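You operate a simulated robot arm through the tools that you are given. There is no shell and no other tool. Be economical: measure what you need, move in short steps, check, and stop when the job is done.

Carry out the task below with a simulated robot arm. There is one attempt and no reset: what you move stays moved.

TASK
Jog a bottle up to the gate and stand it in the grey cup.
Fine: the bottle nearest the yellow gate by the table; shut that gate, hold the white button on the small box, open the gate once the bottle is there. Set down upright: amber flat bottle. Where these are worked on the way, their far stop is far enough and under half their travel is too little: yellow gate by the table.

The check looks at the end state, three seconds after you hand in, the way a careful person would. Anything else that was tipped, shoved, dropped, spilled or broken makes it a failure.

THE ROBOT
A 7-joint arm with a two-finger gripper, fixed in place. Base frame: the origin is at the foot of the arm, x ahead of it, y to its left, z up. Readings come in mm, rad, newtons and seconds.
With the tool pointing down near the work surface it reaches from about 260 to 600 mm from the base axis. Its first joint turns from -2.496 to 2.496 rad. Payload 1.08 kg.
The tool frame sits at the grasp point between the pads (the TCP): z along the fingers, y along the line on which they close. The tips reach 16 mm beyond it. The gripper opens to 88 mm. The gripper's body begins 58 mm behind the TCP.
Orientation is told as [roll, pitch, yaw] about the base's x, y, z axes, in that order, counted from this pose: with the fingers straight down and closing along the base's y, the tool's x points along the base's -x, its y along +y and its z along -z.

THE INTERFACE
- The arm moves only by the tool nudge_tool. Its arguments are lists of equal length, an entry for each row: "slide": the shift along the base's x, y, z in mm, a list of three; "rot": the turn, a rotation vector about the base's x, y, z in rad, a list of three; "jaw": the gripper command, from -1 (fully open) to 1 (shut), values between in proportion. In form: {"slide": [[dx, dy, dz], ...], "rot": [[wx, wy, wz], ...], "jaw": [jaw, ...]}. A call has 1 to 12 rows; each row is the pose to reach, as a shift and turn from the pose commanded when the call began. Rows are played at 5 a second. More than 50 mm and 0.15 rad between two rows, or a gripper value outside its range, and nothing of the call is played. A pose out of reach is approached as far as the arm can. The call stops where the force on the tool passes 50 N (or 10 N more than at its start, if that is more) or the arm is blocked; 0.2 s more then pass. Each finger halts on what it meets, pressing with about 20 N; the grip force reading is that of the motor and also rises with nothing between the fingers. The clock runs only during rows and for 0.2 s after the last one: add rows that repeat a pose to give the fingers time. The reply holds the time, the measured pose of the TCP, the force on the tool along the base axes, the opening and the grip force, in the units named above and with some noise, with the torque about the TCP (base axes, N m) and any sound that the robot's microphone picked up.
- Cameras (640 x 400 px; columns grow to the right, rows downward): "scene" is fixed at [54.5, -506.5, 827]; the picture's right is [0.75, -0.66, 0.00], its down [-0.58, -0.66, -0.48] and it looks along [0.32, 0.36, -0.88] (base axes); focal length 237 px, centre (320, 200). "wrist" rides on the gripper at [82, -8, -92] in the tool frame; the picture's right is [0.10, 0.99, 0.00], its down [-0.70, 0.07, -0.71] and it looks along [-0.71, 0.07, 0.70] (tool axes); focal length 256 px, centre (320, 200). There is no depth. A picture from a camera that has moved, and an enlarged one, comes with that camera's place and axes in the base frame and with its lens. The place of the scene camera against the robot may be out by one fixed shift of up to 12 mm in any direction.
- camera(camera): a new picture of that camera. It takes no simulated time.
- enlarge(camera, box): a new picture of the part [left, top, right, bottom] of that camera's present view, enlarged. It takes no simulated time.
- close_job(): hands the job in; it is judged then, once.

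Go step by step. Nothing tells you positions but the pictures and the camera data: compare them with the known pose of the tool, close in by small moves and look again before you grip or let go. The budget is 120 turns and 76 pictures, counting those below and the enlarged ones. Unless the task says otherwise, let go and move clear before handing in, and close with one line.

The tools are called after "Request:" as a command line: name --argument value ..., lists and objects as JSON in quotes. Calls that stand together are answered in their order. nudge_tool: Moves the arm, as the interface text tells. Its arguments: {"type":"object","properties":{"slide":{"type":"array","items":{"type":"array","items":{"type":"number"}}},"rot":{"type":"array","items":{"type":"array","items":{"type":"number"}}},"jaw":{"type":"array","items":{"type":"number"}}},"required":["slide","rot","jaw"]} The other tools are called the same way: camera (camera) takes a picture; enlarge (camera, box) takes an enlarged picture of a part of a camera's view; close_job () hands the job in.

At the start:

```text
clock: 0.0
position: [444.0, -171.9, 352.4]
orientation: [0.001, 0.0, 0.003]
force: [0.1, 0.2, 0.0]
moment: [0.01, -0.02, 0.02]
grip_width: 87.9
grasp_force: 0.1
```

scene: 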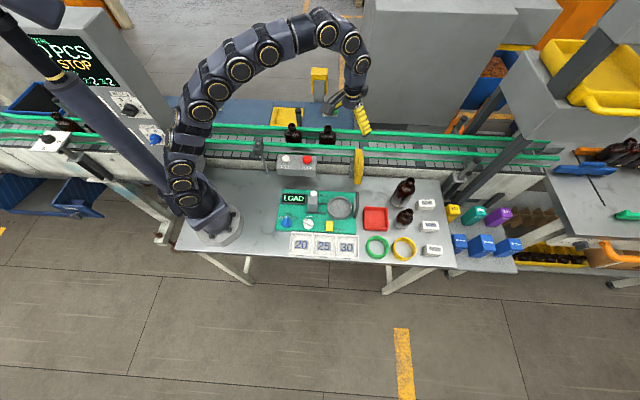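
wrist: 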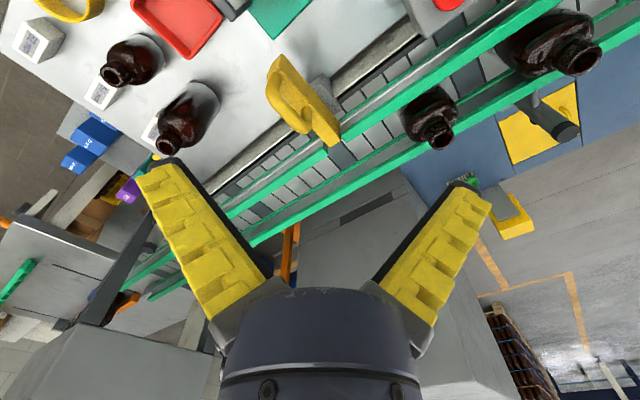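

I see a conveyor with bottles, a yellow gate and a small box with white and red buttons on the table. I'll look closer first.

Request:
enlarge --camera "scene" --box '[240, 100, 400, 200]'

Request:
enlarge --camera "scene" --box '[260, 170, 460, 270]'

Request:
enlarge --camera "scene" --box '[0, 60, 200, 185]'

```text
4.00 times, centred on (320, 150) of scene
camera zoom: at [54.5, -506.5, 827.0], right [0.75, -0.66, 0.0], down [-0.58, -0.66, -0.48], along [0.32, 0.36, -0.88], focal length 949 px, centre (320, 400)
```

zoom: 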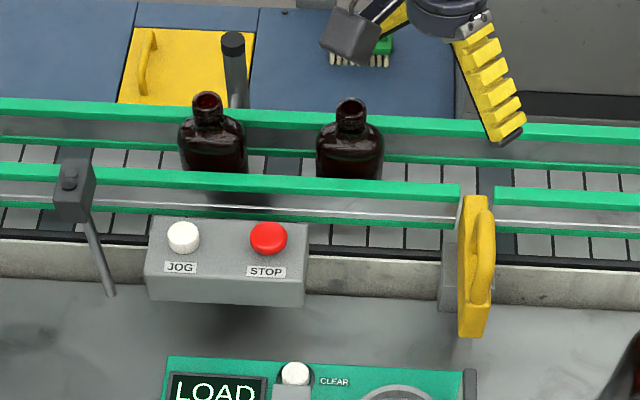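

```text
3.20 times, centred on (360, 220) of scene
camera zoom: at [54.5, -506.5, 827.0], right [0.75, -0.66, 0.0], down [-0.58, -0.66, -0.48], along [0.32, 0.36, -0.88], focal length 759 px, centre (192, 136)
```

zoom: 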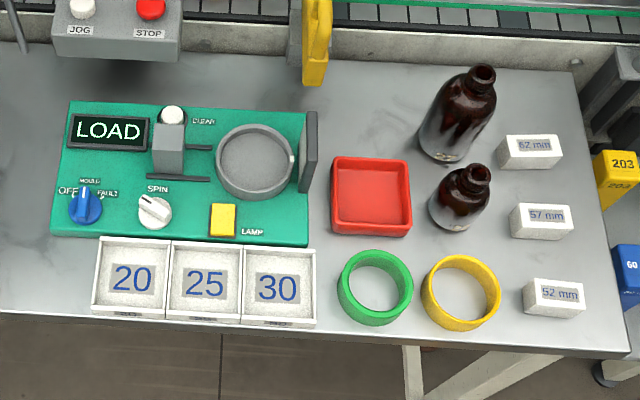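

```text
3.20 times, centred on (100, 122) of scene
camera zoom: at [54.5, -506.5, 827.0], right [0.75, -0.66, 0.0], down [-0.58, -0.66, -0.48], along [0.32, 0.36, -0.88], focal length 759 px, centre (1024, 448)
```

zoom: 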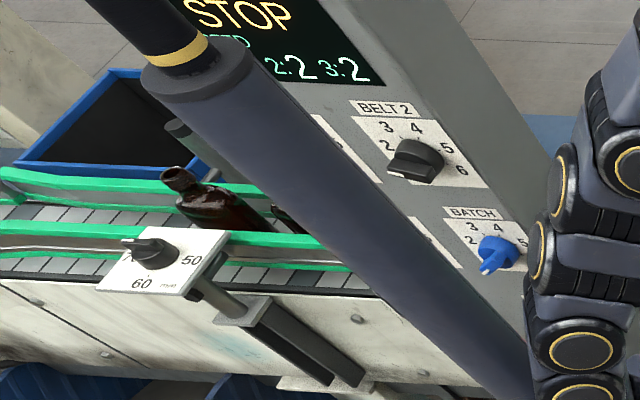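

Request:
enlarge --camera "wrist" --box '[220, 0, 620, 200]'

Request:
enlarge --camera "scene" --box '[335, 130, 385, 190]'

```text
1.60 times, centred on (420, 100) of wrist
camera zoom: at [361.8, -180.4, 444.8], right [-0.1, 0.99, 0.0], down [0.7, 0.07, 0.71], along [0.71, 0.07, -0.7], focal length 410 px, centre (160, 360)
```

zoom: 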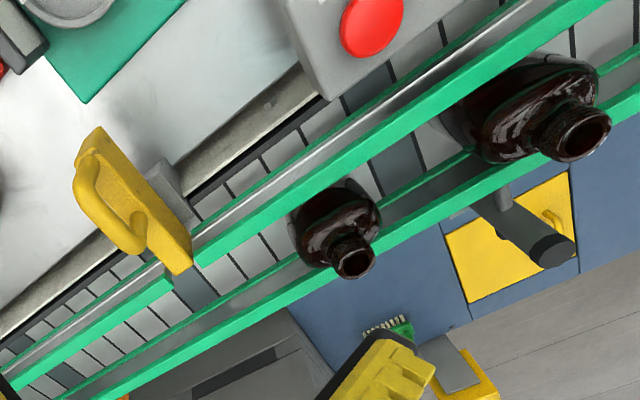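

```text
6.67 times, centred on (360, 160) of scene
camera zoom: at [54.5, -506.5, 827.0], right [0.75, -0.66, 0.0], down [-0.58, -0.66, -0.48], along [0.32, 0.36, -0.88], focal length 1582 px, centre (53, 467)
```

zoom: 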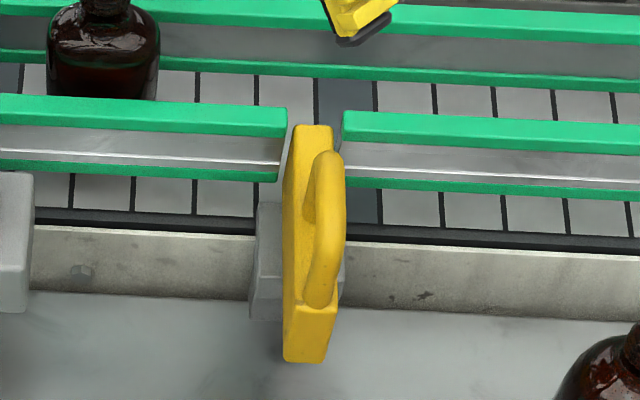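

The gate is a plate about 23 mm thick that slides through a gap in the near rail, and the belt runs at 45° to the base frame. I place the plate at about x 495, y -226 with its top near z 91. I'll turn the tool 45° and move to a closer viewpoint.

Request:
nudge_tool --slide '[[-1, -16, -17], [-2, -32, -34], [-3, -48, -51], [-4, -64, -68], [-5, -80, -85], [-6, -97, -102]]' --rot '[[0, 0, 0.131], [0, 0, 0.262], [0, 0, 0.393], [0, 0, 0.524], [0, 0, 0.654], [0, 0, 0.782]]' --jaw '[-1, -1, -1, -1, -1, -1]'

Request:
camera --camera "wrist"

```text
clock: 1.4
position: [437.1, -268.6, 252.1]
orientation: [-0.001, -0.001, 0.786]
force: [-0.1, 0.4, 0.0]
moment: [0.03, 0.04, 0.02]
grip_width: 88.1
grasp_force: 0.1
```

```text
68 pictures are left
camera wrist: at [385.2, -333.0, 342.7], right [-0.78, 0.63, 0.0], down [0.44, 0.55, 0.71], along [0.45, 0.55, -0.7], focal length 256 px, centre (320, 200)
```

wrist: 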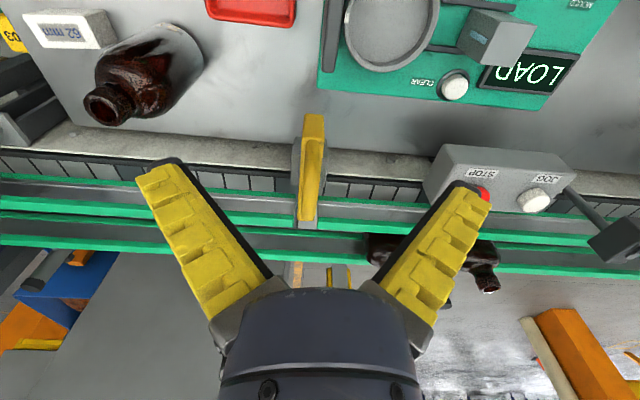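

Request:
enlarge --camera "wrist" --box '[250, 90, 410, 240]'

```text
2.67 times, centred on (330, 165) of wrist
camera zoom: at [385.2, -333.0, 342.7], right [-0.78, 0.63, 0.0], down [0.44, 0.55, 0.71], along [0.45, 0.55, -0.7], focal length 683 px, centre (293, 293)
```

zoom: 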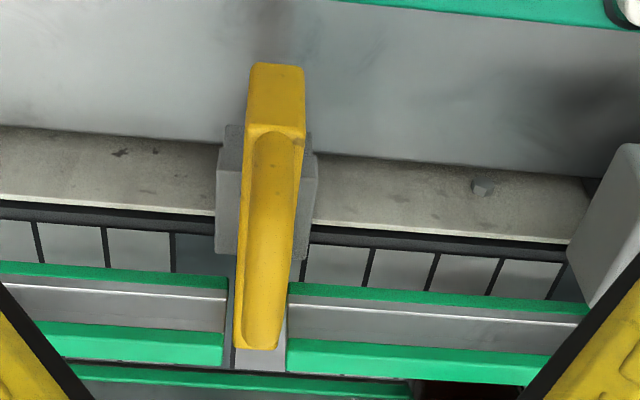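

The handle appears to stand on top of the plate, running along the slide direction. I'll move over it, fingers straddling and still high, and look again.

Request:
nudge_tool --slide '[[32, 29, -17], [64, 58, -34], [97, 88, -52]]' --rot '[[0, 0, 0], [0, 0, 0], [0, 0, 0]]' --jaw '[-1, -1, -1]'

Request:
camera --camera "wrist"

Request:
enlarge --camera "scene" --box '[310, 100, 410, 190]'

```text
clock: 2.2
position: [533.9, -179.6, 197.4]
orientation: [-0.002, 0.001, 0.784]
force: [-0.2, 0.1, -0.2]
moment: [-0.04, 0.05, 0.02]
grip_width: 88.1
grasp_force: 0.0
```

```text
66 pictures are left
camera wrist: at [481.1, -243.8, 288.2], right [-0.77, 0.63, 0.0], down [0.44, 0.55, 0.71], along [0.45, 0.55, -0.7], focal length 256 px, centre (320, 200)
```

wrist: 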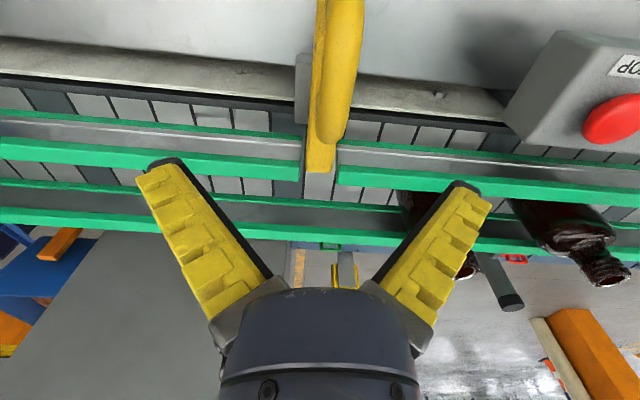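

```text
4.44 times, centred on (360, 145) of scene
camera zoom: at [54.5, -506.5, 827.0], right [0.75, -0.66, 0.0], down [-0.58, -0.66, -0.48], along [0.32, 0.36, -0.88], focal length 1054 px, centre (142, 444)
```

zoom: 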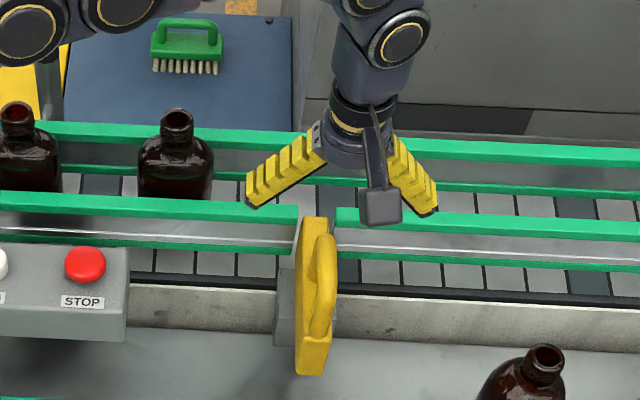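

The handle's top looks to be near z 165, at about e 499, n 215 in belt axes. I'll back off and straddle it, then check.

Request:
nudge_tool --slide '[[-29, -21, 0], [-29, -21, -22], [-29, -21, -36]]' --rot '[[0, 0, 0], [0, 0, 0], [0, 0, 0]]' --jaw '[-1, -1, -1]'

Request:
camera --camera "wrist"

Request:
enlarge --camera "scene" --box '[310, 100, 410, 190]'

```text
clock: 3.0
position: [504.9, -200.2, 162.7]
orientation: [0.0, -0.002, 0.784]
force: [-1.1, -0.1, 1.2]
moment: [-0.01, -0.02, 0.04]
grip_width: 87.7
grasp_force: 0.1
```

```text
64 pictures are left
camera wrist: at [453.1, -264.7, 253.3], right [-0.77, 0.63, 0.0], down [0.45, 0.55, 0.71], along [0.45, 0.55, -0.7], focal length 256 px, centre (320, 200)
```

wrist: 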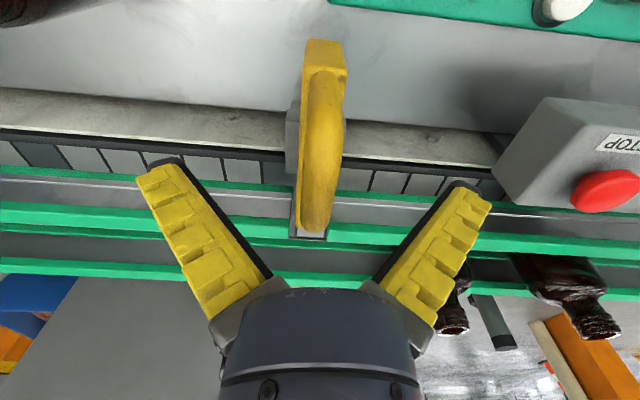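

```text
4.44 times, centred on (360, 145) of scene
camera zoom: at [54.5, -506.5, 827.0], right [0.75, -0.66, 0.0], down [-0.58, -0.66, -0.48], along [0.32, 0.36, -0.88], focal length 1054 px, centre (142, 444)
```

zoom: 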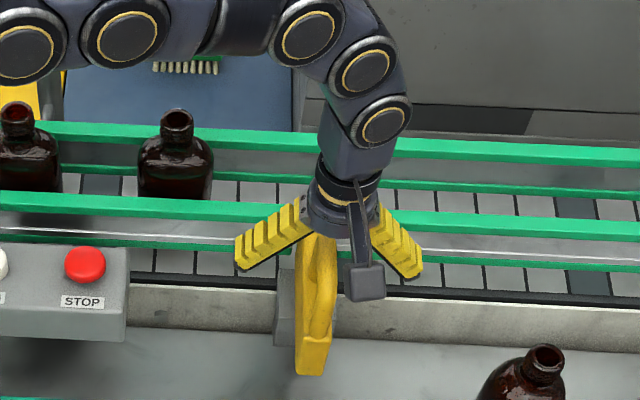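

The fingers straddle the handle. I'll lower slightly and close on it.

Request:
nudge_tool --slide '[[0, 0, -12], [0, 0, -12], [0, 0, -12], [0, 0, -12]]' --rot '[[0, 0, 0], [0, 0, 0], [0, 0, 0], [0, 0, 0]]' --jaw '[-1, 0, 1, 1]'

Request:
camera --camera "wrist"

```text
clock: 4.0
position: [506.5, -199.7, 150.5]
orientation: [0.001, 0.001, 0.783]
force: [3.7, -2.5, -4.3]
moment: [0.03, 0.02, -0.01]
grip_width: 6.0
grasp_force: 22.3
```

```text
62 pictures are left
camera wrist: at [453.6, -265.2, 241.6], right [-0.77, 0.63, 0.0], down [0.45, 0.55, 0.71], along [0.45, 0.55, -0.7], focal length 256 px, centre (320, 200)
```

wrist: 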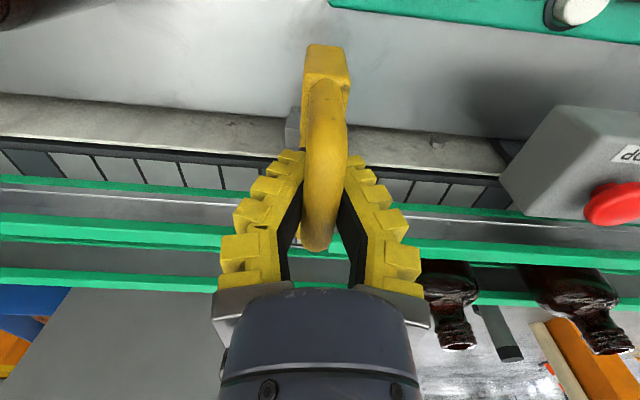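

Gripped. I'll slide inward along the across-belt direction in small steps.

Request:
nudge_tool --slide '[[7, 7, 0], [14, 14, 0], [21, 21, 0]]' --rot '[[0, 0, 0], [0, 0, 0], [0, 0, 0]]' --jaw '[1, 1, 1]'

Request:
enlarge --camera "scene" --box '[310, 100, 410, 190]'

```text
clock: 4.8
position: [528.8, -177.7, 151.7]
orientation: [0.002, -0.001, 0.784]
force: [-2.3, 0.3, -6.7]
moment: [-0.01, -0.02, 0.04]
grip_width: 6.0
grasp_force: 22.2
```

```text
4.44 times, centred on (360, 145) of scene
camera zoom: at [54.5, -506.5, 827.0], right [0.75, -0.66, 0.0], down [-0.58, -0.66, -0.48], along [0.32, 0.36, -0.88], focal length 1054 px, centre (142, 444)
```

zoom: 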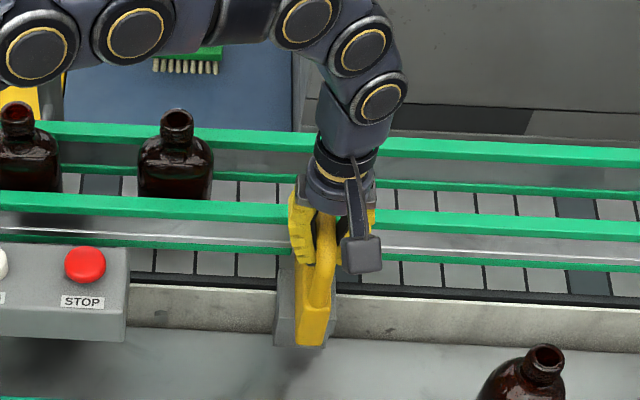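

It slides. I'll continue toward its far stop.

Request:
nudge_tool --slide '[[7, 7, 0], [14, 14, 0], [21, 21, 0], [28, 28, 0], [34, 34, 0], [38, 38, 0], [42, 42, 0]]' --rot '[[0, 0, 0], [0, 0, 0], [0, 0, 0], [0, 0, 0], [0, 0, 0], [0, 0, 0], [0, 0, 0]]' --jaw '[1, 1, 1, 1, 1, 1, 1]'

Request:
enlarge --camera "scene" --box '[310, 100, 410, 190]'

Request:
camera --camera "wrist"

```text
clock: 6.2
position: [557.0, -148.7, 150.3]
orientation: [0.012, 0.019, 0.773]
force: [-6.8, 0.2, 3.4]
moment: [-0.09, 0.0, 0.07]
grip_width: 6.0
grasp_force: 21.8
stopped in row 7: the force on the tool passed its limit at 56 N (the readings are from after the stop); the commanded pose is now the measured one
```

```text
4.44 times, centred on (360, 145) of scene
camera zoom: at [54.5, -506.5, 827.0], right [0.75, -0.66, 0.0], down [-0.58, -0.66, -0.48], along [0.32, 0.36, -0.88], focal length 1054 px, centre (142, 444)
```

zoom: 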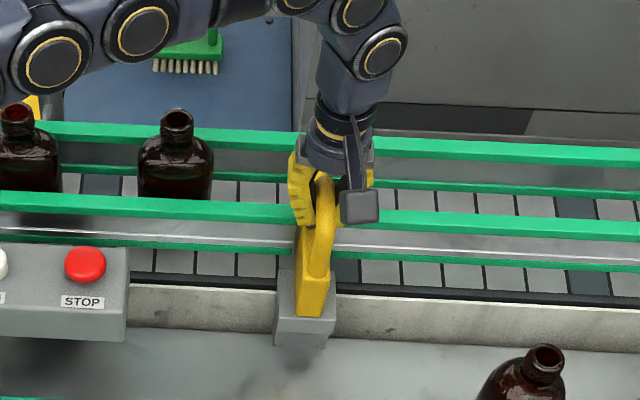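

```text
59 pictures are left
camera wrist: at [506.4, -212.6, 242.1], right [-0.77, 0.64, 0.01], down [0.47, 0.54, 0.7], along [0.44, 0.54, -0.72], focal length 256 px, centre (320, 200)
```

wrist: 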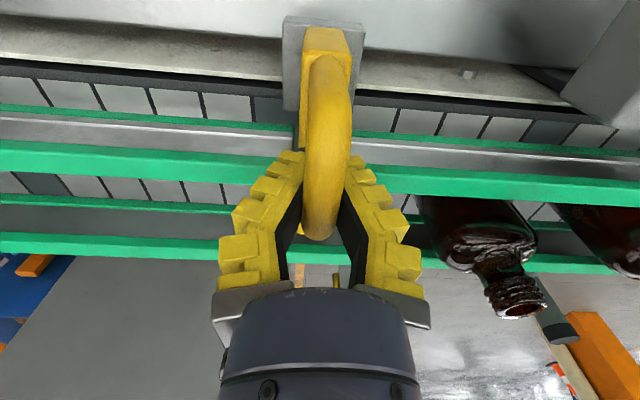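

The gate has reached its far stop after about 72 mm of travel. I'll release, rise, close the fingers and move above the JOG button, which I take to be near x 322, y -6, z 135.

Request:
nudge_tool --slide '[[0, 0, 0], [0, 0, 0], [0, 0, 40], [0, 0, 85], [-40, 20, 100], [-80, 42, 100], [-120, 64, 100], [-160, 86, 100], [-200, 108, 100], [-235, 130, 100], [-250, 135, 90]]' --rot '[[0, 0, 0], [0, 0, 0], [-0.012, -0.019, 0.012], [-0.012, -0.019, 0.012], [-0.012, -0.019, 0.012], [-0.012, -0.019, 0.012], [-0.012, -0.019, 0.012], [-0.012, -0.019, 0.012], [-0.012, -0.019, 0.012], [-0.012, -0.019, 0.012], [-0.012, -0.019, 0.012]]' --jaw '[-0.5, -0.5, -0.5, -0.5, 1, 1, 1, 1, 1, 1, 1]'

Request:
camera --camera "wrist"

Request:
camera --camera "scene"

```text
clock: 8.6
position: [308.8, -12.8, 237.7]
orientation: [-0.013, 0.012, 0.785]
force: [-1.2, 0.4, -0.5]
moment: [-0.05, 0.0, 0.02]
grip_width: 0.0
grasp_force: 20.5
```

```text
58 pictures are left
camera wrist: at [257.0, -76.7, 329.0], right [-0.78, 0.63, -0.01], down [0.45, 0.56, 0.7], along [0.45, 0.54, -0.71], focal length 256 px, centre (320, 200)
```

wrist: 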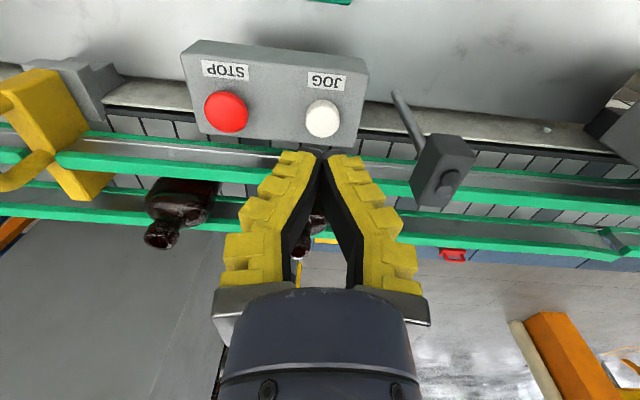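

```text
57 pictures are left
```

scene: 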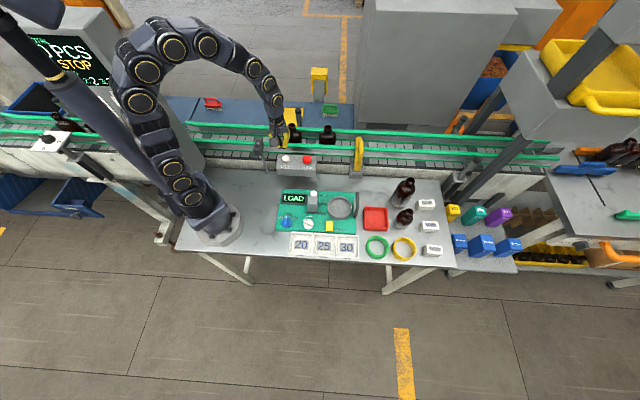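

The button is just below and slightly ahead, at about x 318, y -4, z 137. I'll go down to hover above it.

Request:
nudge_tool --slide '[[9, 9, -20], [9, 9, -50], [9, 9, -70]]' --rot '[[0.013, -0.012, 0], [0.013, -0.012, 0], [0.013, -0.012, 0]]' --jaw '[1, 1, 1]'

Request:
camera --camera "wrist"

Request:
enlarge --camera "scene" --box '[240, 110, 380, 200]'

```text
clock: 9.4
position: [317.1, -4.6, 170.3]
orientation: [-0.012, -0.007, 0.786]
force: [0.6, -0.8, -0.1]
moment: [0.01, -0.01, -0.04]
grip_width: 0.0
grasp_force: 20.1
```

```text
56 pictures are left
camera wrist: at [263.3, -68.4, 260.8], right [-0.78, 0.63, -0.01], down [0.44, 0.55, 0.71], along [0.46, 0.55, -0.7], focal length 256 px, centre (320, 200)
```

wrist: 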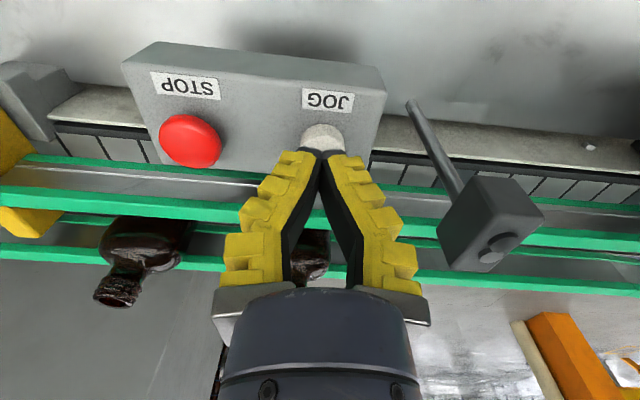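

```text
4.44 times, centred on (310, 155) of scene
camera zoom: at [54.5, -506.5, 827.0], right [0.75, -0.66, 0.0], down [-0.58, -0.66, -0.48], along [0.32, 0.36, -0.88], focal length 1054 px, centre (364, 400)
```

zoom: 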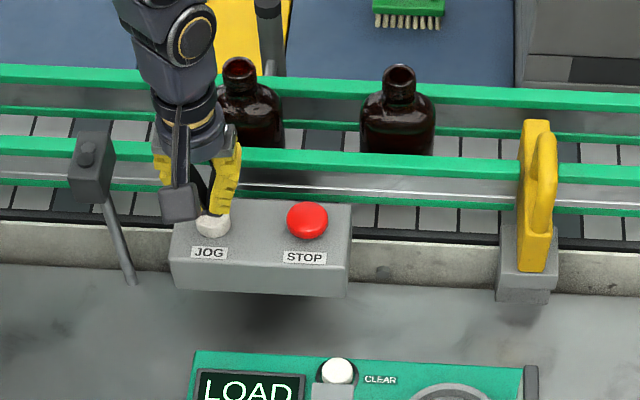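

The fingertip sits over the rear of the button. I'll shift 7 mm toward the table and press down in small steps.

Request:
nudge_tool --slide '[[-5, -5, 0], [-5, -5, -8], [-5, -5, -12], [-5, -5, -16]]' --rot '[[0, 0, 0], [0, 0, 0], [0, 0, 0], [0, 0, 0]]' --jaw '[1, 1, 1, 1]'

Request:
enlarge --camera "scene" --box '[240, 110, 380, 200]'

```text
clock: 10.4
position: [312.5, -11.2, 155.9]
orientation: [-0.01, -0.006, 0.784]
force: [0.5, 0.8, -0.1]
moment: [-0.02, 0.03, -0.01]
grip_width: 0.0
grasp_force: 20.1
```

```text
4.44 times, centred on (310, 155) of scene
camera zoom: at [54.5, -506.5, 827.0], right [0.75, -0.66, 0.0], down [-0.58, -0.66, -0.48], along [0.32, 0.36, -0.88], focal length 1054 px, centre (364, 400)
```

zoom: 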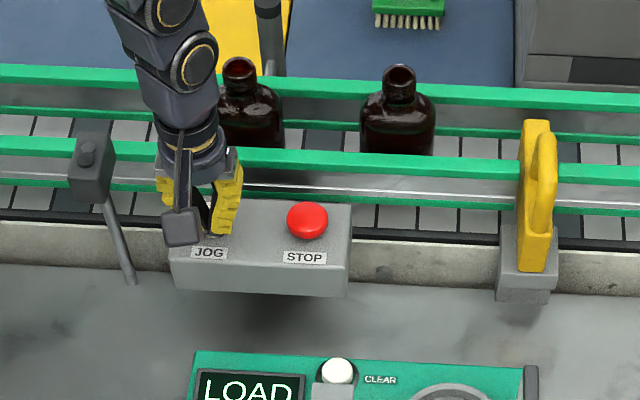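

No contact yet, so I'll continue down gently.

Request:
nudge_tool --slide '[[0, 0, -2], [0, 0, -4], [0, 0, -6], [0, 0, -8]]' --rot '[[0, 0, 0], [0, 0, 0], [0, 0, 0], [0, 0, 0]]' --jaw '[1, 1, 1, 1]'

Request:
camera --camera "wrist"

```text
clock: 11.4
position: [312.1, -10.0, 146.3]
orientation: [-0.01, -0.004, 0.785]
force: [-0.5, -0.2, -0.8]
moment: [0.03, 0.0, -0.02]
grip_width: 0.0
grasp_force: 20.3
```

```text
53 pictures are left
camera wrist: at [259.0, -74.3, 236.2], right [-0.78, 0.63, -0.01], down [0.44, 0.55, 0.71], along [0.46, 0.55, -0.7], focal length 256 px, centre (320, 200)
```

wrist: 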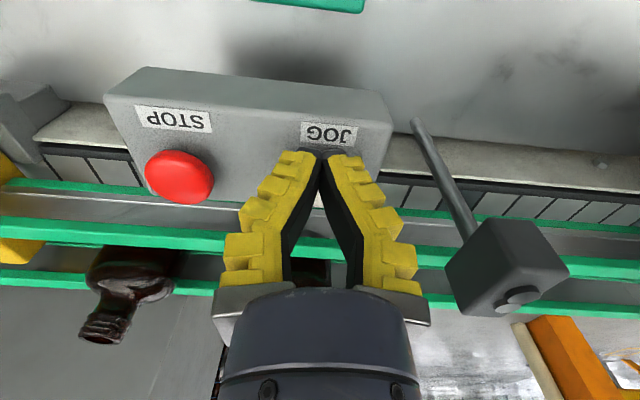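

The white button shows behind the fingers: parallax misled me, and the button is about 17 mm further from the table edge. I'll lift, shift and press there.

Request:
nudge_tool --slide '[[0, 0, 10], [0, 0, 18], [11, 12, 18], [11, 12, 8], [11, 12, 3], [11, 12, 0]]' --rot '[[0, 0, 0], [0, 0, 0], [0, 0, 0], [0, 0, 0], [0, 0, 0], [0, 0, 0]]' --jaw '[1, 1, 1, 1, 1, 1]'

Request:
camera --camera "wrist"

```text
clock: 12.8
position: [323.4, 2.7, 146.1]
orientation: [-0.009, -0.004, 0.786]
force: [-0.4, 0.1, 1.6]
moment: [0.03, 0.0, 0.0]
grip_width: 0.1
grasp_force: 20.0
```

```text
52 pictures are left
camera wrist: at [269.9, -61.5, 236.1], right [-0.78, 0.63, -0.01], down [0.44, 0.55, 0.71], along [0.46, 0.55, -0.7], focal length 256 px, centre (320, 200)
```

wrist: 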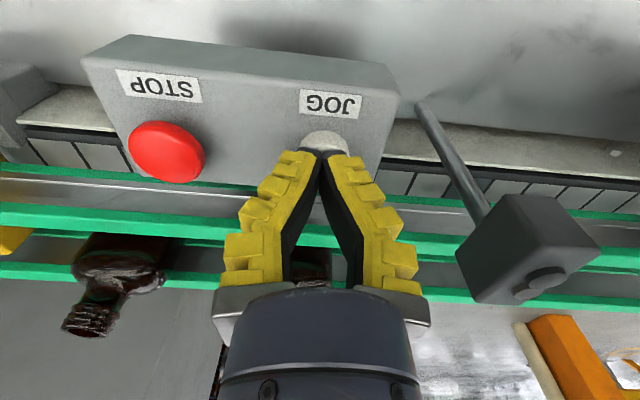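

The tip is now on the button. I'll press in 1.5 mm steps.

Request:
nudge_tool --slide '[[0, 0, -1.5], [0, 0, -3], [0, 0, -4.5]]' --rot '[[0, 0, 0], [0, 0, 0], [0, 0, 0]]' --jaw '[1, 1, 1]'

Request:
enlarge --camera "scene" --box '[240, 110, 380, 200]'

```text
clock: 13.6
position: [324.5, 2.6, 141.5]
orientation: [-0.012, -0.007, 0.783]
force: [-0.7, -1.3, 3.5]
moment: [0.02, 0.0, -0.02]
grip_width: 0.1
grasp_force: 20.1
heard: click
```

```text
4.44 times, centred on (310, 155) of scene
camera zoom: at [54.5, -506.5, 827.0], right [0.75, -0.66, 0.0], down [-0.58, -0.66, -0.48], along [0.32, 0.36, -0.88], focal length 1054 px, centre (364, 400)
```

zoom: 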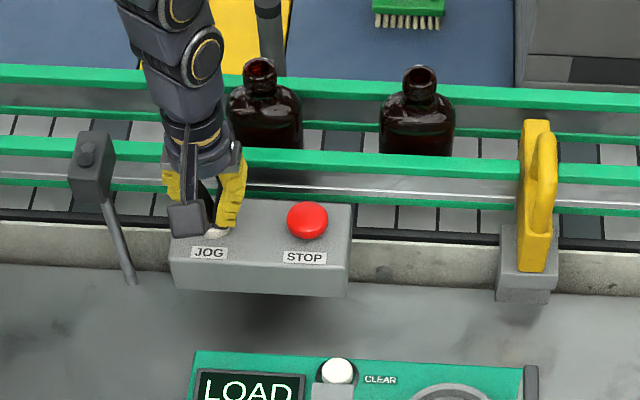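

It clicked and the belt is carrying the bottles toward the gate. I'll keep holding.

Request:
nudge_tool --slide '[[0, 0, 0], [0, 0, 0], [0, 0, 0]]' --rot '[[0, 0, 0], [0, 0, 0], [0, 0, 0]]' --jaw '[1, 1, 1]'

Request:
enlarge --camera "scene" --box '[240, 110, 380, 200]'

```text
clock: 14.4
position: [323.7, 1.5, 141.3]
orientation: [-0.01, -0.006, 0.784]
force: [-0.6, -1.4, 2.6]
moment: [0.01, 0.01, 0.01]
grip_width: 0.0
grasp_force: 20.4
```

```text
4.44 times, centred on (310, 155) of scene
camera zoom: at [54.5, -506.5, 827.0], right [0.75, -0.66, 0.0], down [-0.58, -0.66, -0.48], along [0.32, 0.36, -0.88], focal length 1054 px, centre (364, 400)
```

zoom: 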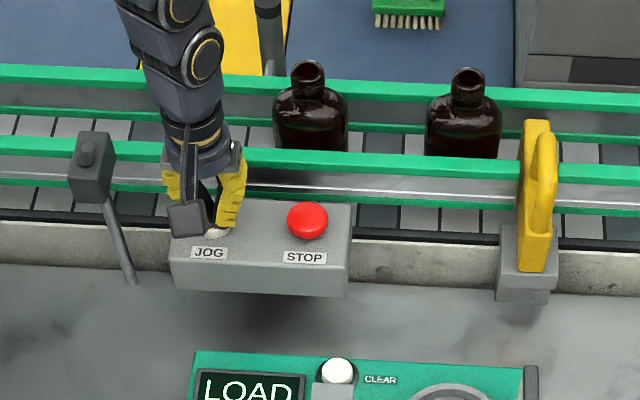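

Request:
nudge_tool --slide '[[0, 0, 0]]' --rot '[[0, 0, 0]]' --jaw '[1]'

Request:
enlarge --camera "scene" --box '[240, 110, 380, 200]'

```text
clock: 14.8
position: [324.2, 2.9, 141.5]
orientation: [-0.011, -0.007, 0.787]
force: [0.2, -0.6, 3.3]
moment: [0.01, 0.04, 0.0]
grip_width: 0.1
grasp_force: 19.9
```

```text
4.44 times, centred on (310, 155) of scene
camera zoom: at [54.5, -506.5, 827.0], right [0.75, -0.66, 0.0], down [-0.58, -0.66, -0.48], along [0.32, 0.36, -0.88], focal length 1054 px, centre (364, 400)
```

zoom: 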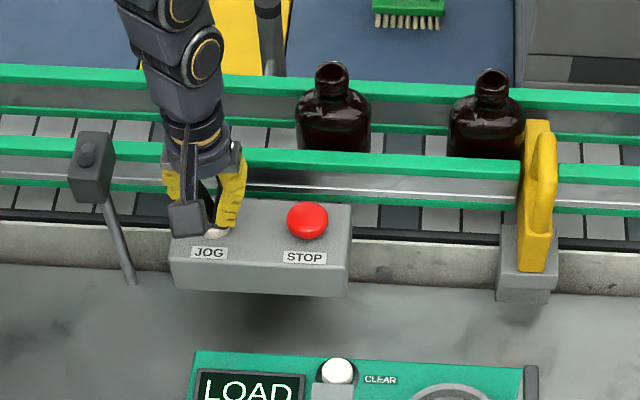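

Almost touching. I'll hold a moment longer and then release.

Request:
nudge_tool --slide '[[0, 0, 0], [0, 0, 30]]' --rot '[[0, 0, 0], [0, 0, 0]]' --jaw '[1, 1]'

Request:
enlarge --camera "scene" --box '[270, 100, 410, 190]'

```text
clock: 15.4
position: [324.3, 3.5, 172.1]
orientation: [-0.01, -0.006, 0.786]
force: [0.2, -1.1, 0.9]
moment: [0.0, 0.01, 0.04]
grip_width: 0.1
grasp_force: 20.6
```

```text
4.44 times, centred on (340, 145) of scene
camera zoom: at [54.5, -506.5, 827.0], right [0.75, -0.66, 0.0], down [-0.58, -0.66, -0.48], along [0.32, 0.36, -0.88], focal length 1054 px, centre (231, 444)
```

zoom: 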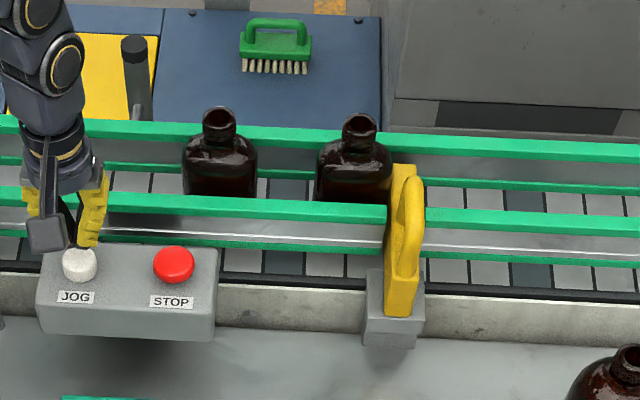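

The bottle is against the gate. I'll return to the gate handle.

Request:
nudge_tool --slide '[[0, 0, 45], [40, -26, 78], [80, -52, 78], [120, -78, 78], [160, -104, 78], [200, -130, 78], [231, -151, 78], [231, -151, 38], [231, -151, 10]]' --rot '[[0.01, 0.006, 0], [0.01, 0.006, 0], [0.01, 0.006, 0], [0.01, 0.006, 0], [0.01, 0.006, 0], [0.01, 0.006, 0], [0.01, 0.006, 0], [0.01, 0.006, 0], [0.01, 0.006, 0]]' --jaw '[1, 0, -0.5, -0.5, -0.5, -0.5, -0.5, -0.5, -0.5]'

Request:
camera --camera "wrist"

Request:
enlarge --camera "scene" --box '[270, 100, 410, 190]'

```text
refused: row 2 steps farther than a row can; nothing moved
```

```text
47 pictures are left
camera wrist: at [270.7, -60.2, 262.1], right [-0.78, 0.63, -0.01], down [0.44, 0.55, 0.71], along [0.46, 0.55, -0.7], focal length 256 px, centre (320, 200)
```

wrist: 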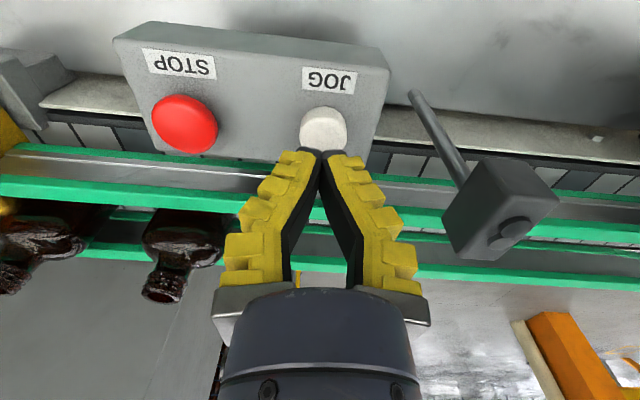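

```text
4.44 times, centred on (340, 145) of scene
camera zoom: at [54.5, -506.5, 827.0], right [0.75, -0.66, 0.0], down [-0.58, -0.66, -0.48], along [0.32, 0.36, -0.88], focal length 1054 px, centre (231, 444)
```

zoom: 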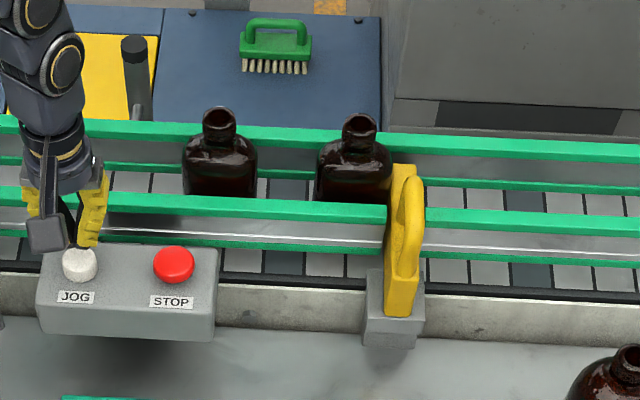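

That row was too long. I'll replay the move with smaller steps.

Request:
nudge_tool --slide '[[0, 0, 45], [20, -13, 78], [60, -39, 78], [100, -65, 78], [140, -91, 78], [180, -117, 78], [210, -137, 78], [231, -151, 78], [231, -151, 38], [231, -151, 10]]' --rot '[[0.01, 0.006, 0], [0.01, 0.006, 0], [0.01, 0.006, 0], [0.01, 0.006, 0], [0.01, 0.006, 0], [0.01, 0.006, 0], [0.01, 0.006, 0], [0.01, 0.006, 0], [0.01, 0.006, 0], [0.01, 0.006, 0]]' --jaw '[1, 0, -0.5, -0.5, -0.5, -0.5, -0.5, -0.5, -0.5, -0.5]'

Request:
camera --camera "wrist"

```text
clock: 17.6
position: [556.5, -146.7, 180.1]
orientation: [0.0, -0.008, 0.785]
force: [0.0, -0.2, -0.3]
moment: [-0.04, 0.02, 0.01]
grip_width: 69.3
grasp_force: 2.5
```

```text
45 pictures are left
camera wrist: at [503.1, -212.7, 270.6], right [-0.78, 0.63, 0.0], down [0.44, 0.54, 0.71], along [0.45, 0.55, -0.7], focal length 256 px, centre (320, 200)
```

wrist: 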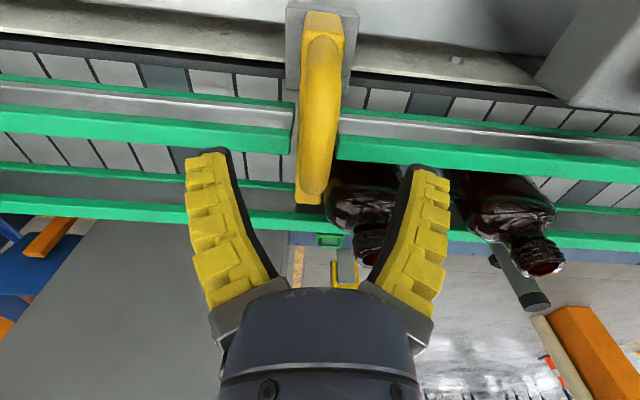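

The handle lies between the fingers. I'll descend, grip and draw the gate out.

Request:
nudge_tool --slide '[[0, 0, 0], [0, -1, -15], [0, -1, -30], [0, -1, -30], [0, -1, -30], [0, -1, -30]]' --rot '[[0, 0, 0], [0, 0.008, 0], [0, 0.008, 0], [0, 0.008, 0], [0, 0.008, 0], [0, 0.008, 0]]' --jaw '[-0.1, -0.1, -0.1, 1, 1, 1]'

Request:
nudge_tool --slide '[[-7, -7, 0], [-14, -14, 0], [-21, -21, 0], [-28, -28, 0], [-35, -35, 0], [-42, -42, 0], [-48, -48, 0]]' --rot '[[0, 0, 0], [0, 0, 0], [0, 0, 0], [0, 0, 0], [0, 0, 0], [0, 0, 0], [0, 0, 0]]' --jaw '[1, 1, 1, 1, 1, 1, 1]'

Request:
enlarge --camera "scene" --box '[270, 100, 410, 190]'

```text
clock: 19.0
position: [555.7, -151.3, 151.1]
orientation: [0.006, -0.003, 0.783]
force: [7.3, -5.8, -5.7]
moment: [0.2, -0.02, 0.03]
grip_width: 6.1
grasp_force: 22.1
```

```text
clock: 20.6
position: [507.4, -196.1, 152.1]
orientation: [0.003, -0.003, 0.787]
force: [17.9, -5.0, -7.6]
moment: [0.15, 0.26, 0.17]
grip_width: 0.3
grasp_force: 21.9
```

```text
4.44 times, centred on (340, 145) of scene
camera zoom: at [54.5, -506.5, 827.0], right [0.75, -0.66, 0.0], down [-0.58, -0.66, -0.48], along [0.32, 0.36, -0.88], focal length 1054 px, centre (231, 444)
```

zoom: 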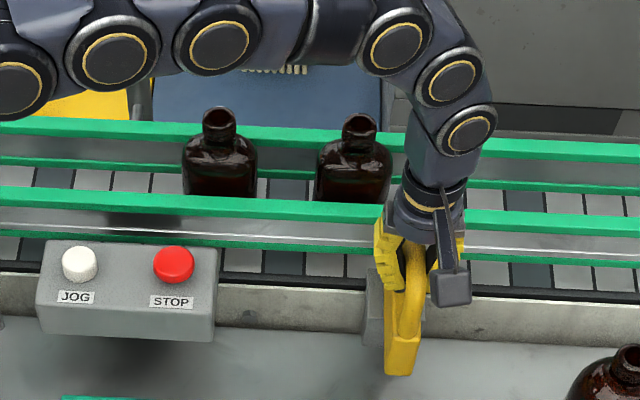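

The gate is back at its open stop and the bottle stands. I'll release, rise and look at the bottle.

Request:
nudge_tool --slide '[[1, 1, 0], [1, 1, 0], [1, 1, 40], [1, 1, 80], [0, 20, 110], [0, 20, 110]]' --rot '[[0, 0, 0], [0, 0, 0], [0, 0, 0], [0, 0, 0], [0, 0, 0], [0, 0, 0]]' --jaw '[-0.5, -0.5, -0.5, -0.5, -0.5, -1]'

Request:
camera --camera "wrist"

Request:
enlarge --camera "scene" --box '[305, 110, 385, 160]'

```text
clock: 22.0
position: [506.1, -179.6, 262.4]
orientation: [0.006, -0.004, 0.787]
force: [-0.1, -0.3, 0.8]
moment: [0.02, 0.02, -0.01]
grip_width: 88.0
grasp_force: 0.0
```

```text
43 pictures are left
camera wrist: at [453.3, -245.4, 353.6], right [-0.78, 0.63, 0.01], down [0.45, 0.54, 0.71], along [0.45, 0.55, -0.7], focal length 256 px, centre (320, 200)
```

wrist: 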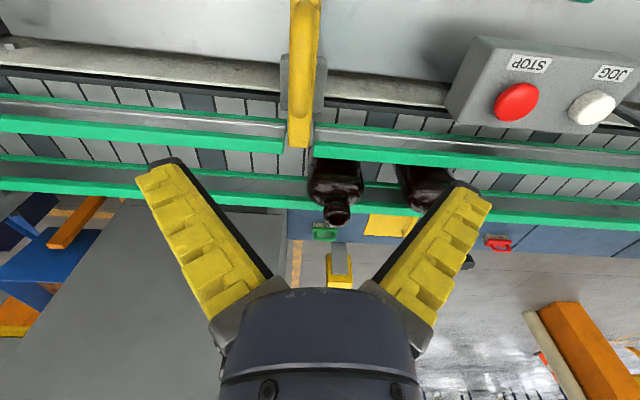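

```text
8.00 times, centred on (345, 135) of scene
camera zoom: at [54.5, -506.5, 827.0], right [0.75, -0.66, 0.0], down [-0.58, -0.66, -0.48], along [0.32, 0.36, -0.88], focal length 1898 px, centre (120, 720)
```

zoom: 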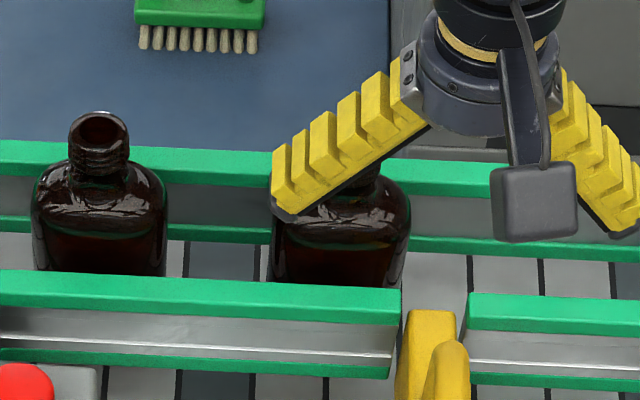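

The nearest bottle's mouth triangulates to about x 575, y -69, z 170, with a body about 66 mm wide along the belt. I'll grip the neck, and first view it from above.

Request:
nudge_tool --slide '[[17, 28, 0], [34, 56, 0], [52, 84, 0], [52, 84, 0]]' --rot '[[0, 0, 0], [0, 0, 0], [0, 0, 0], [0, 0, 0]]' --jaw '[-1, -1, -1, -1]'

Request:
camera --camera "wrist"

```text
clock: 23.0
position: [558.6, -95.5, 262.4]
orientation: [0.005, -0.002, 0.783]
force: [-0.8, 0.1, -0.6]
moment: [0.03, 0.02, 0.01]
grip_width: 88.0
grasp_force: 0.0
```

```text
41 pictures are left
camera wrist: at [506.1, -160.6, 353.2], right [-0.78, 0.63, 0.01], down [0.45, 0.54, 0.71], along [0.45, 0.55, -0.7], focal length 256 px, centre (320, 200)
```

wrist: 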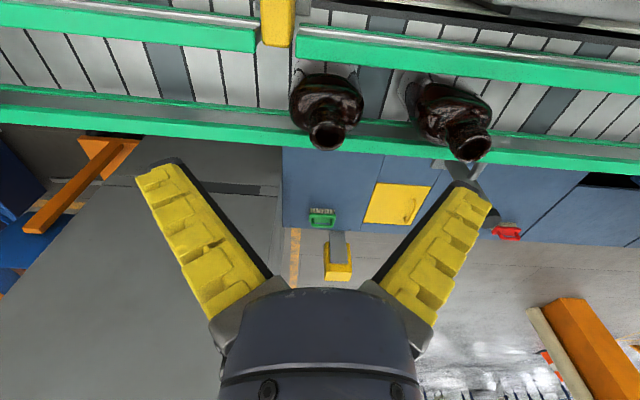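

The mouth is at about x 568, y -77, z 180, and the neck is about 27 mm across. I'll move over it with a narrower opening and check.

Request:
nudge_tool --slide '[[9, 18, 0], [9, 18, -30], [9, 18, -60]]' --rot '[[0, 0, 0], [0, 0, 0], [0, 0, 0]]' --jaw '[-0.4, -0.4, -0.4]'

Request:
camera --camera "wrist"

Request:
enlarge --camera "scene" --box '[305, 110, 385, 160]'

```text
clock: 23.8
position: [569.6, -76.3, 200.1]
orientation: [0.006, -0.004, 0.784]
force: [0.1, 0.0, -0.2]
moment: [0.01, 0.02, -0.01]
grip_width: 65.5
grasp_force: 2.8
```

```text
40 pictures are left
camera wrist: at [517.1, -141.9, 290.4], right [-0.78, 0.63, 0.01], down [0.45, 0.54, 0.71], along [0.45, 0.55, -0.7], focal length 256 px, centre (320, 200)
```

wrist: 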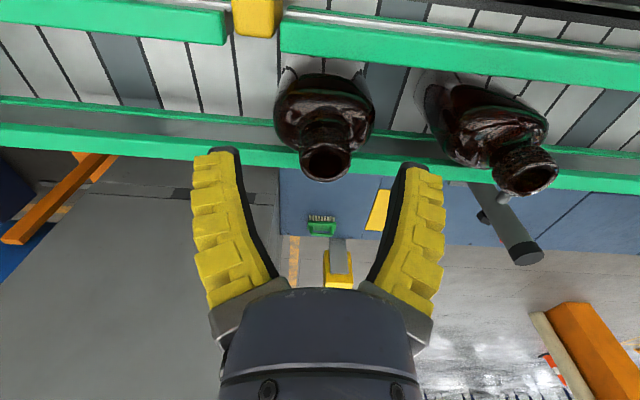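

```text
8.00 times, centred on (345, 135) of scene
camera zoom: at [54.5, -506.5, 827.0], right [0.75, -0.66, 0.0], down [-0.58, -0.66, -0.48], along [0.32, 0.36, -0.88], focal length 1898 px, centre (120, 720)
```

zoom: 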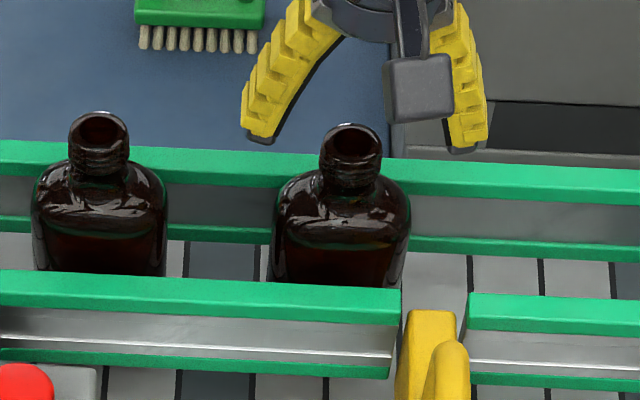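

Mouth and fingertips nearly line up, with about 3 mm of correction along the belt needed. I'll descend around the neck.

Request:
nudge_tool --slide '[[-2, 2, 0], [-2, 2, -15], [-2, 2, -30]]' --rot '[[0, 0, 0], [0, 0, 0], [0, 0, 0]]' --jaw '[-0.4, -0.4, -0.4]'

Request:
camera --camera "wrist"

Request:
enlarge --camera "scene" --box '[305, 110, 385, 160]'

```text
clock: 24.6
position: [564.5, -75.2, 170.4]
orientation: [0.008, 0.0, 0.786]
force: [-0.2, 0.4, 0.2]
moment: [0.01, -0.01, 0.0]
grip_width: 65.6
grasp_force: 3.0
```

```text
38 pictures are left
camera wrist: at [512.6, -140.5, 261.8], right [-0.78, 0.63, 0.01], down [0.45, 0.54, 0.71], along [0.45, 0.55, -0.7], focal length 256 px, centre (320, 200)
```

wrist: 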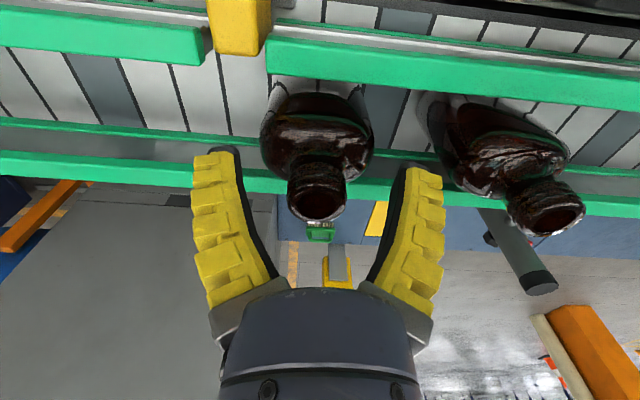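

```text
8.00 times, centred on (345, 135) of scene
camera zoom: at [54.5, -506.5, 827.0], right [0.75, -0.66, 0.0], down [-0.58, -0.66, -0.48], along [0.32, 0.36, -0.88], focal length 1898 px, centre (120, 720)
```

zoom: 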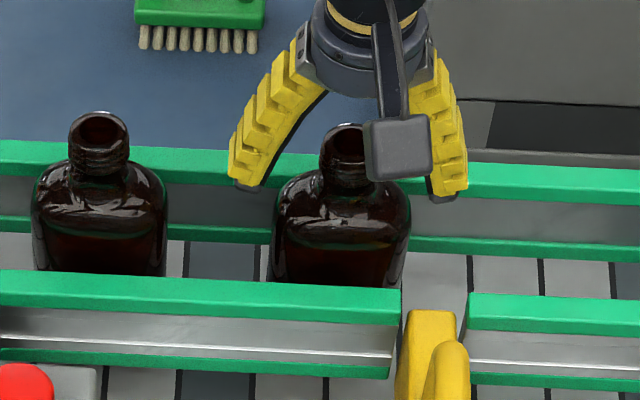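

The neck is centred between the pads. I'll close on it gently.

Request:
nudge_tool --slide '[[0, 0, 0], [0, 0, 0], [0, 0, 0], [0, 0, 0]]' --rot '[[0, 0, 0], [0, 0, 0], [0, 0, 0], [0, 0, 0]]' --jaw '[0, 0.3, 0.7, 1]'

Request:
camera --camera "wrist"

```text
clock: 25.6
position: [566.3, -75.4, 172.8]
orientation: [0.005, -0.005, 0.782]
force: [-0.4, -2.2, 12.6]
moment: [-0.08, 0.05, -0.02]
grip_width: 17.8
grasp_force: 20.0
```

```text
36 pictures are left
camera wrist: at [513.0, -140.9, 263.2], right [-0.78, 0.63, 0.0], down [0.44, 0.54, 0.71], along [0.45, 0.55, -0.7], focal length 256 px, centre (320, 200)
```

wrist: 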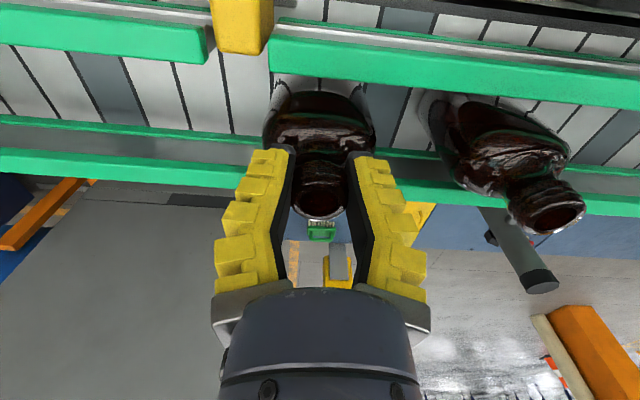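

The neck is gripped. I'll lift slowly and check.

Request:
nudge_tool --slide '[[0, 0, 5], [0, 0, 15], [0, 0, 30], [0, 0, 50], [0, 0, 70], [0, 0, 85]]' --rot '[[0, 0, 0], [0, 0, 0], [0, 0, 0], [0, 0, 0], [0, 0, 0], [0, 0, 0]]' --jaw '[1, 1, 1, 1, 1, 1]'

Request:
camera --camera "wrist"

Request:
camera --camera "scene"

```text
clock: 27.0
position: [564.7, -73.5, 257.0]
orientation: [0.004, -0.003, 0.784]
force: [-0.4, 0.0, -2.2]
moment: [-0.01, -0.02, -0.04]
grip_width: 17.0
grasp_force: 19.7
```

```text
35 pictures are left
camera wrist: at [512.7, -138.3, 348.2], right [-0.78, 0.63, 0.01], down [0.45, 0.54, 0.71], along [0.45, 0.55, -0.7], focal length 256 px, centre (320, 200)
```

wrist: 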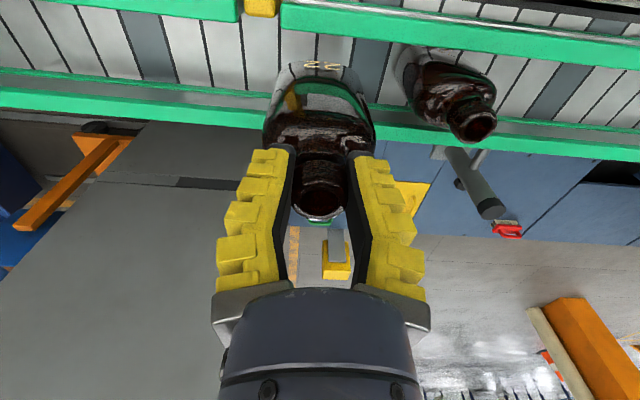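

```text
34 pictures are left
```

scene: 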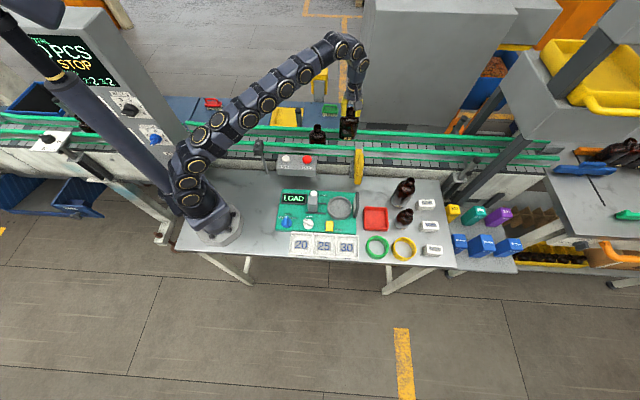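

The bottle came up clean and upright, about 100 mm tall. The grey cup triangulates to about x 370, y -249 with its rim at z 48, so I'll carry the bottle over it.

Request:
nudge_tool --slide '[[0, 0, 15], [-28, -25, 15], [-56, -50, 15], [-84, -75, 15], [-112, -100, 15], [-140, -125, 15], [-168, -150, 15], [-194, -175, 15], [-194, -175, 15]]' --rot '[[0, 0, 0], [0, 0, 0], [0, 0, 0], [0, 0, 0], [0, 0, 0], [0, 0, 0], [0, 0, 0], [0, 0, 0], [0, 0, 0]]' --jaw '[1, 1, 1, 1, 1, 1, 1, 1, 1]'

Request:
camera --camera "wrist"

Request:
enlarge --camera "scene" --box '[270, 140, 400, 240]'

```text
clock: 29.0
position: [371.9, -246.5, 273.3]
orientation: [0.006, -0.001, 0.785]
force: [0.2, -0.2, -1.3]
moment: [0.01, 0.02, -0.02]
grip_width: 17.2
grasp_force: 19.7
```

```text
33 pictures are left
camera wrist: at [319.5, -311.6, 364.1], right [-0.78, 0.63, 0.01], down [0.45, 0.54, 0.71], along [0.45, 0.55, -0.7], focal length 256 px, centre (320, 200)
```

wrist: 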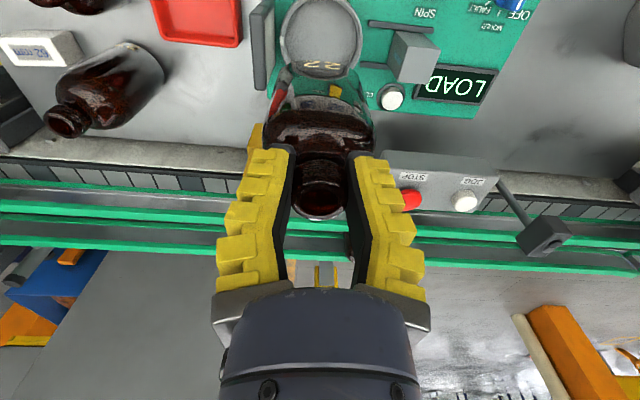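

```text
4.00 times, centred on (335, 190) of scene
camera zoom: at [54.5, -506.5, 827.0], right [0.75, -0.66, 0.0], down [-0.58, -0.66, -0.48], along [0.32, 0.36, -0.88], focal length 949 px, centre (260, 240)
```

zoom: 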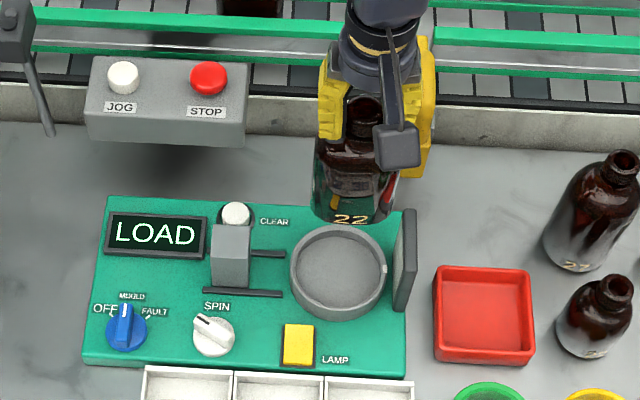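

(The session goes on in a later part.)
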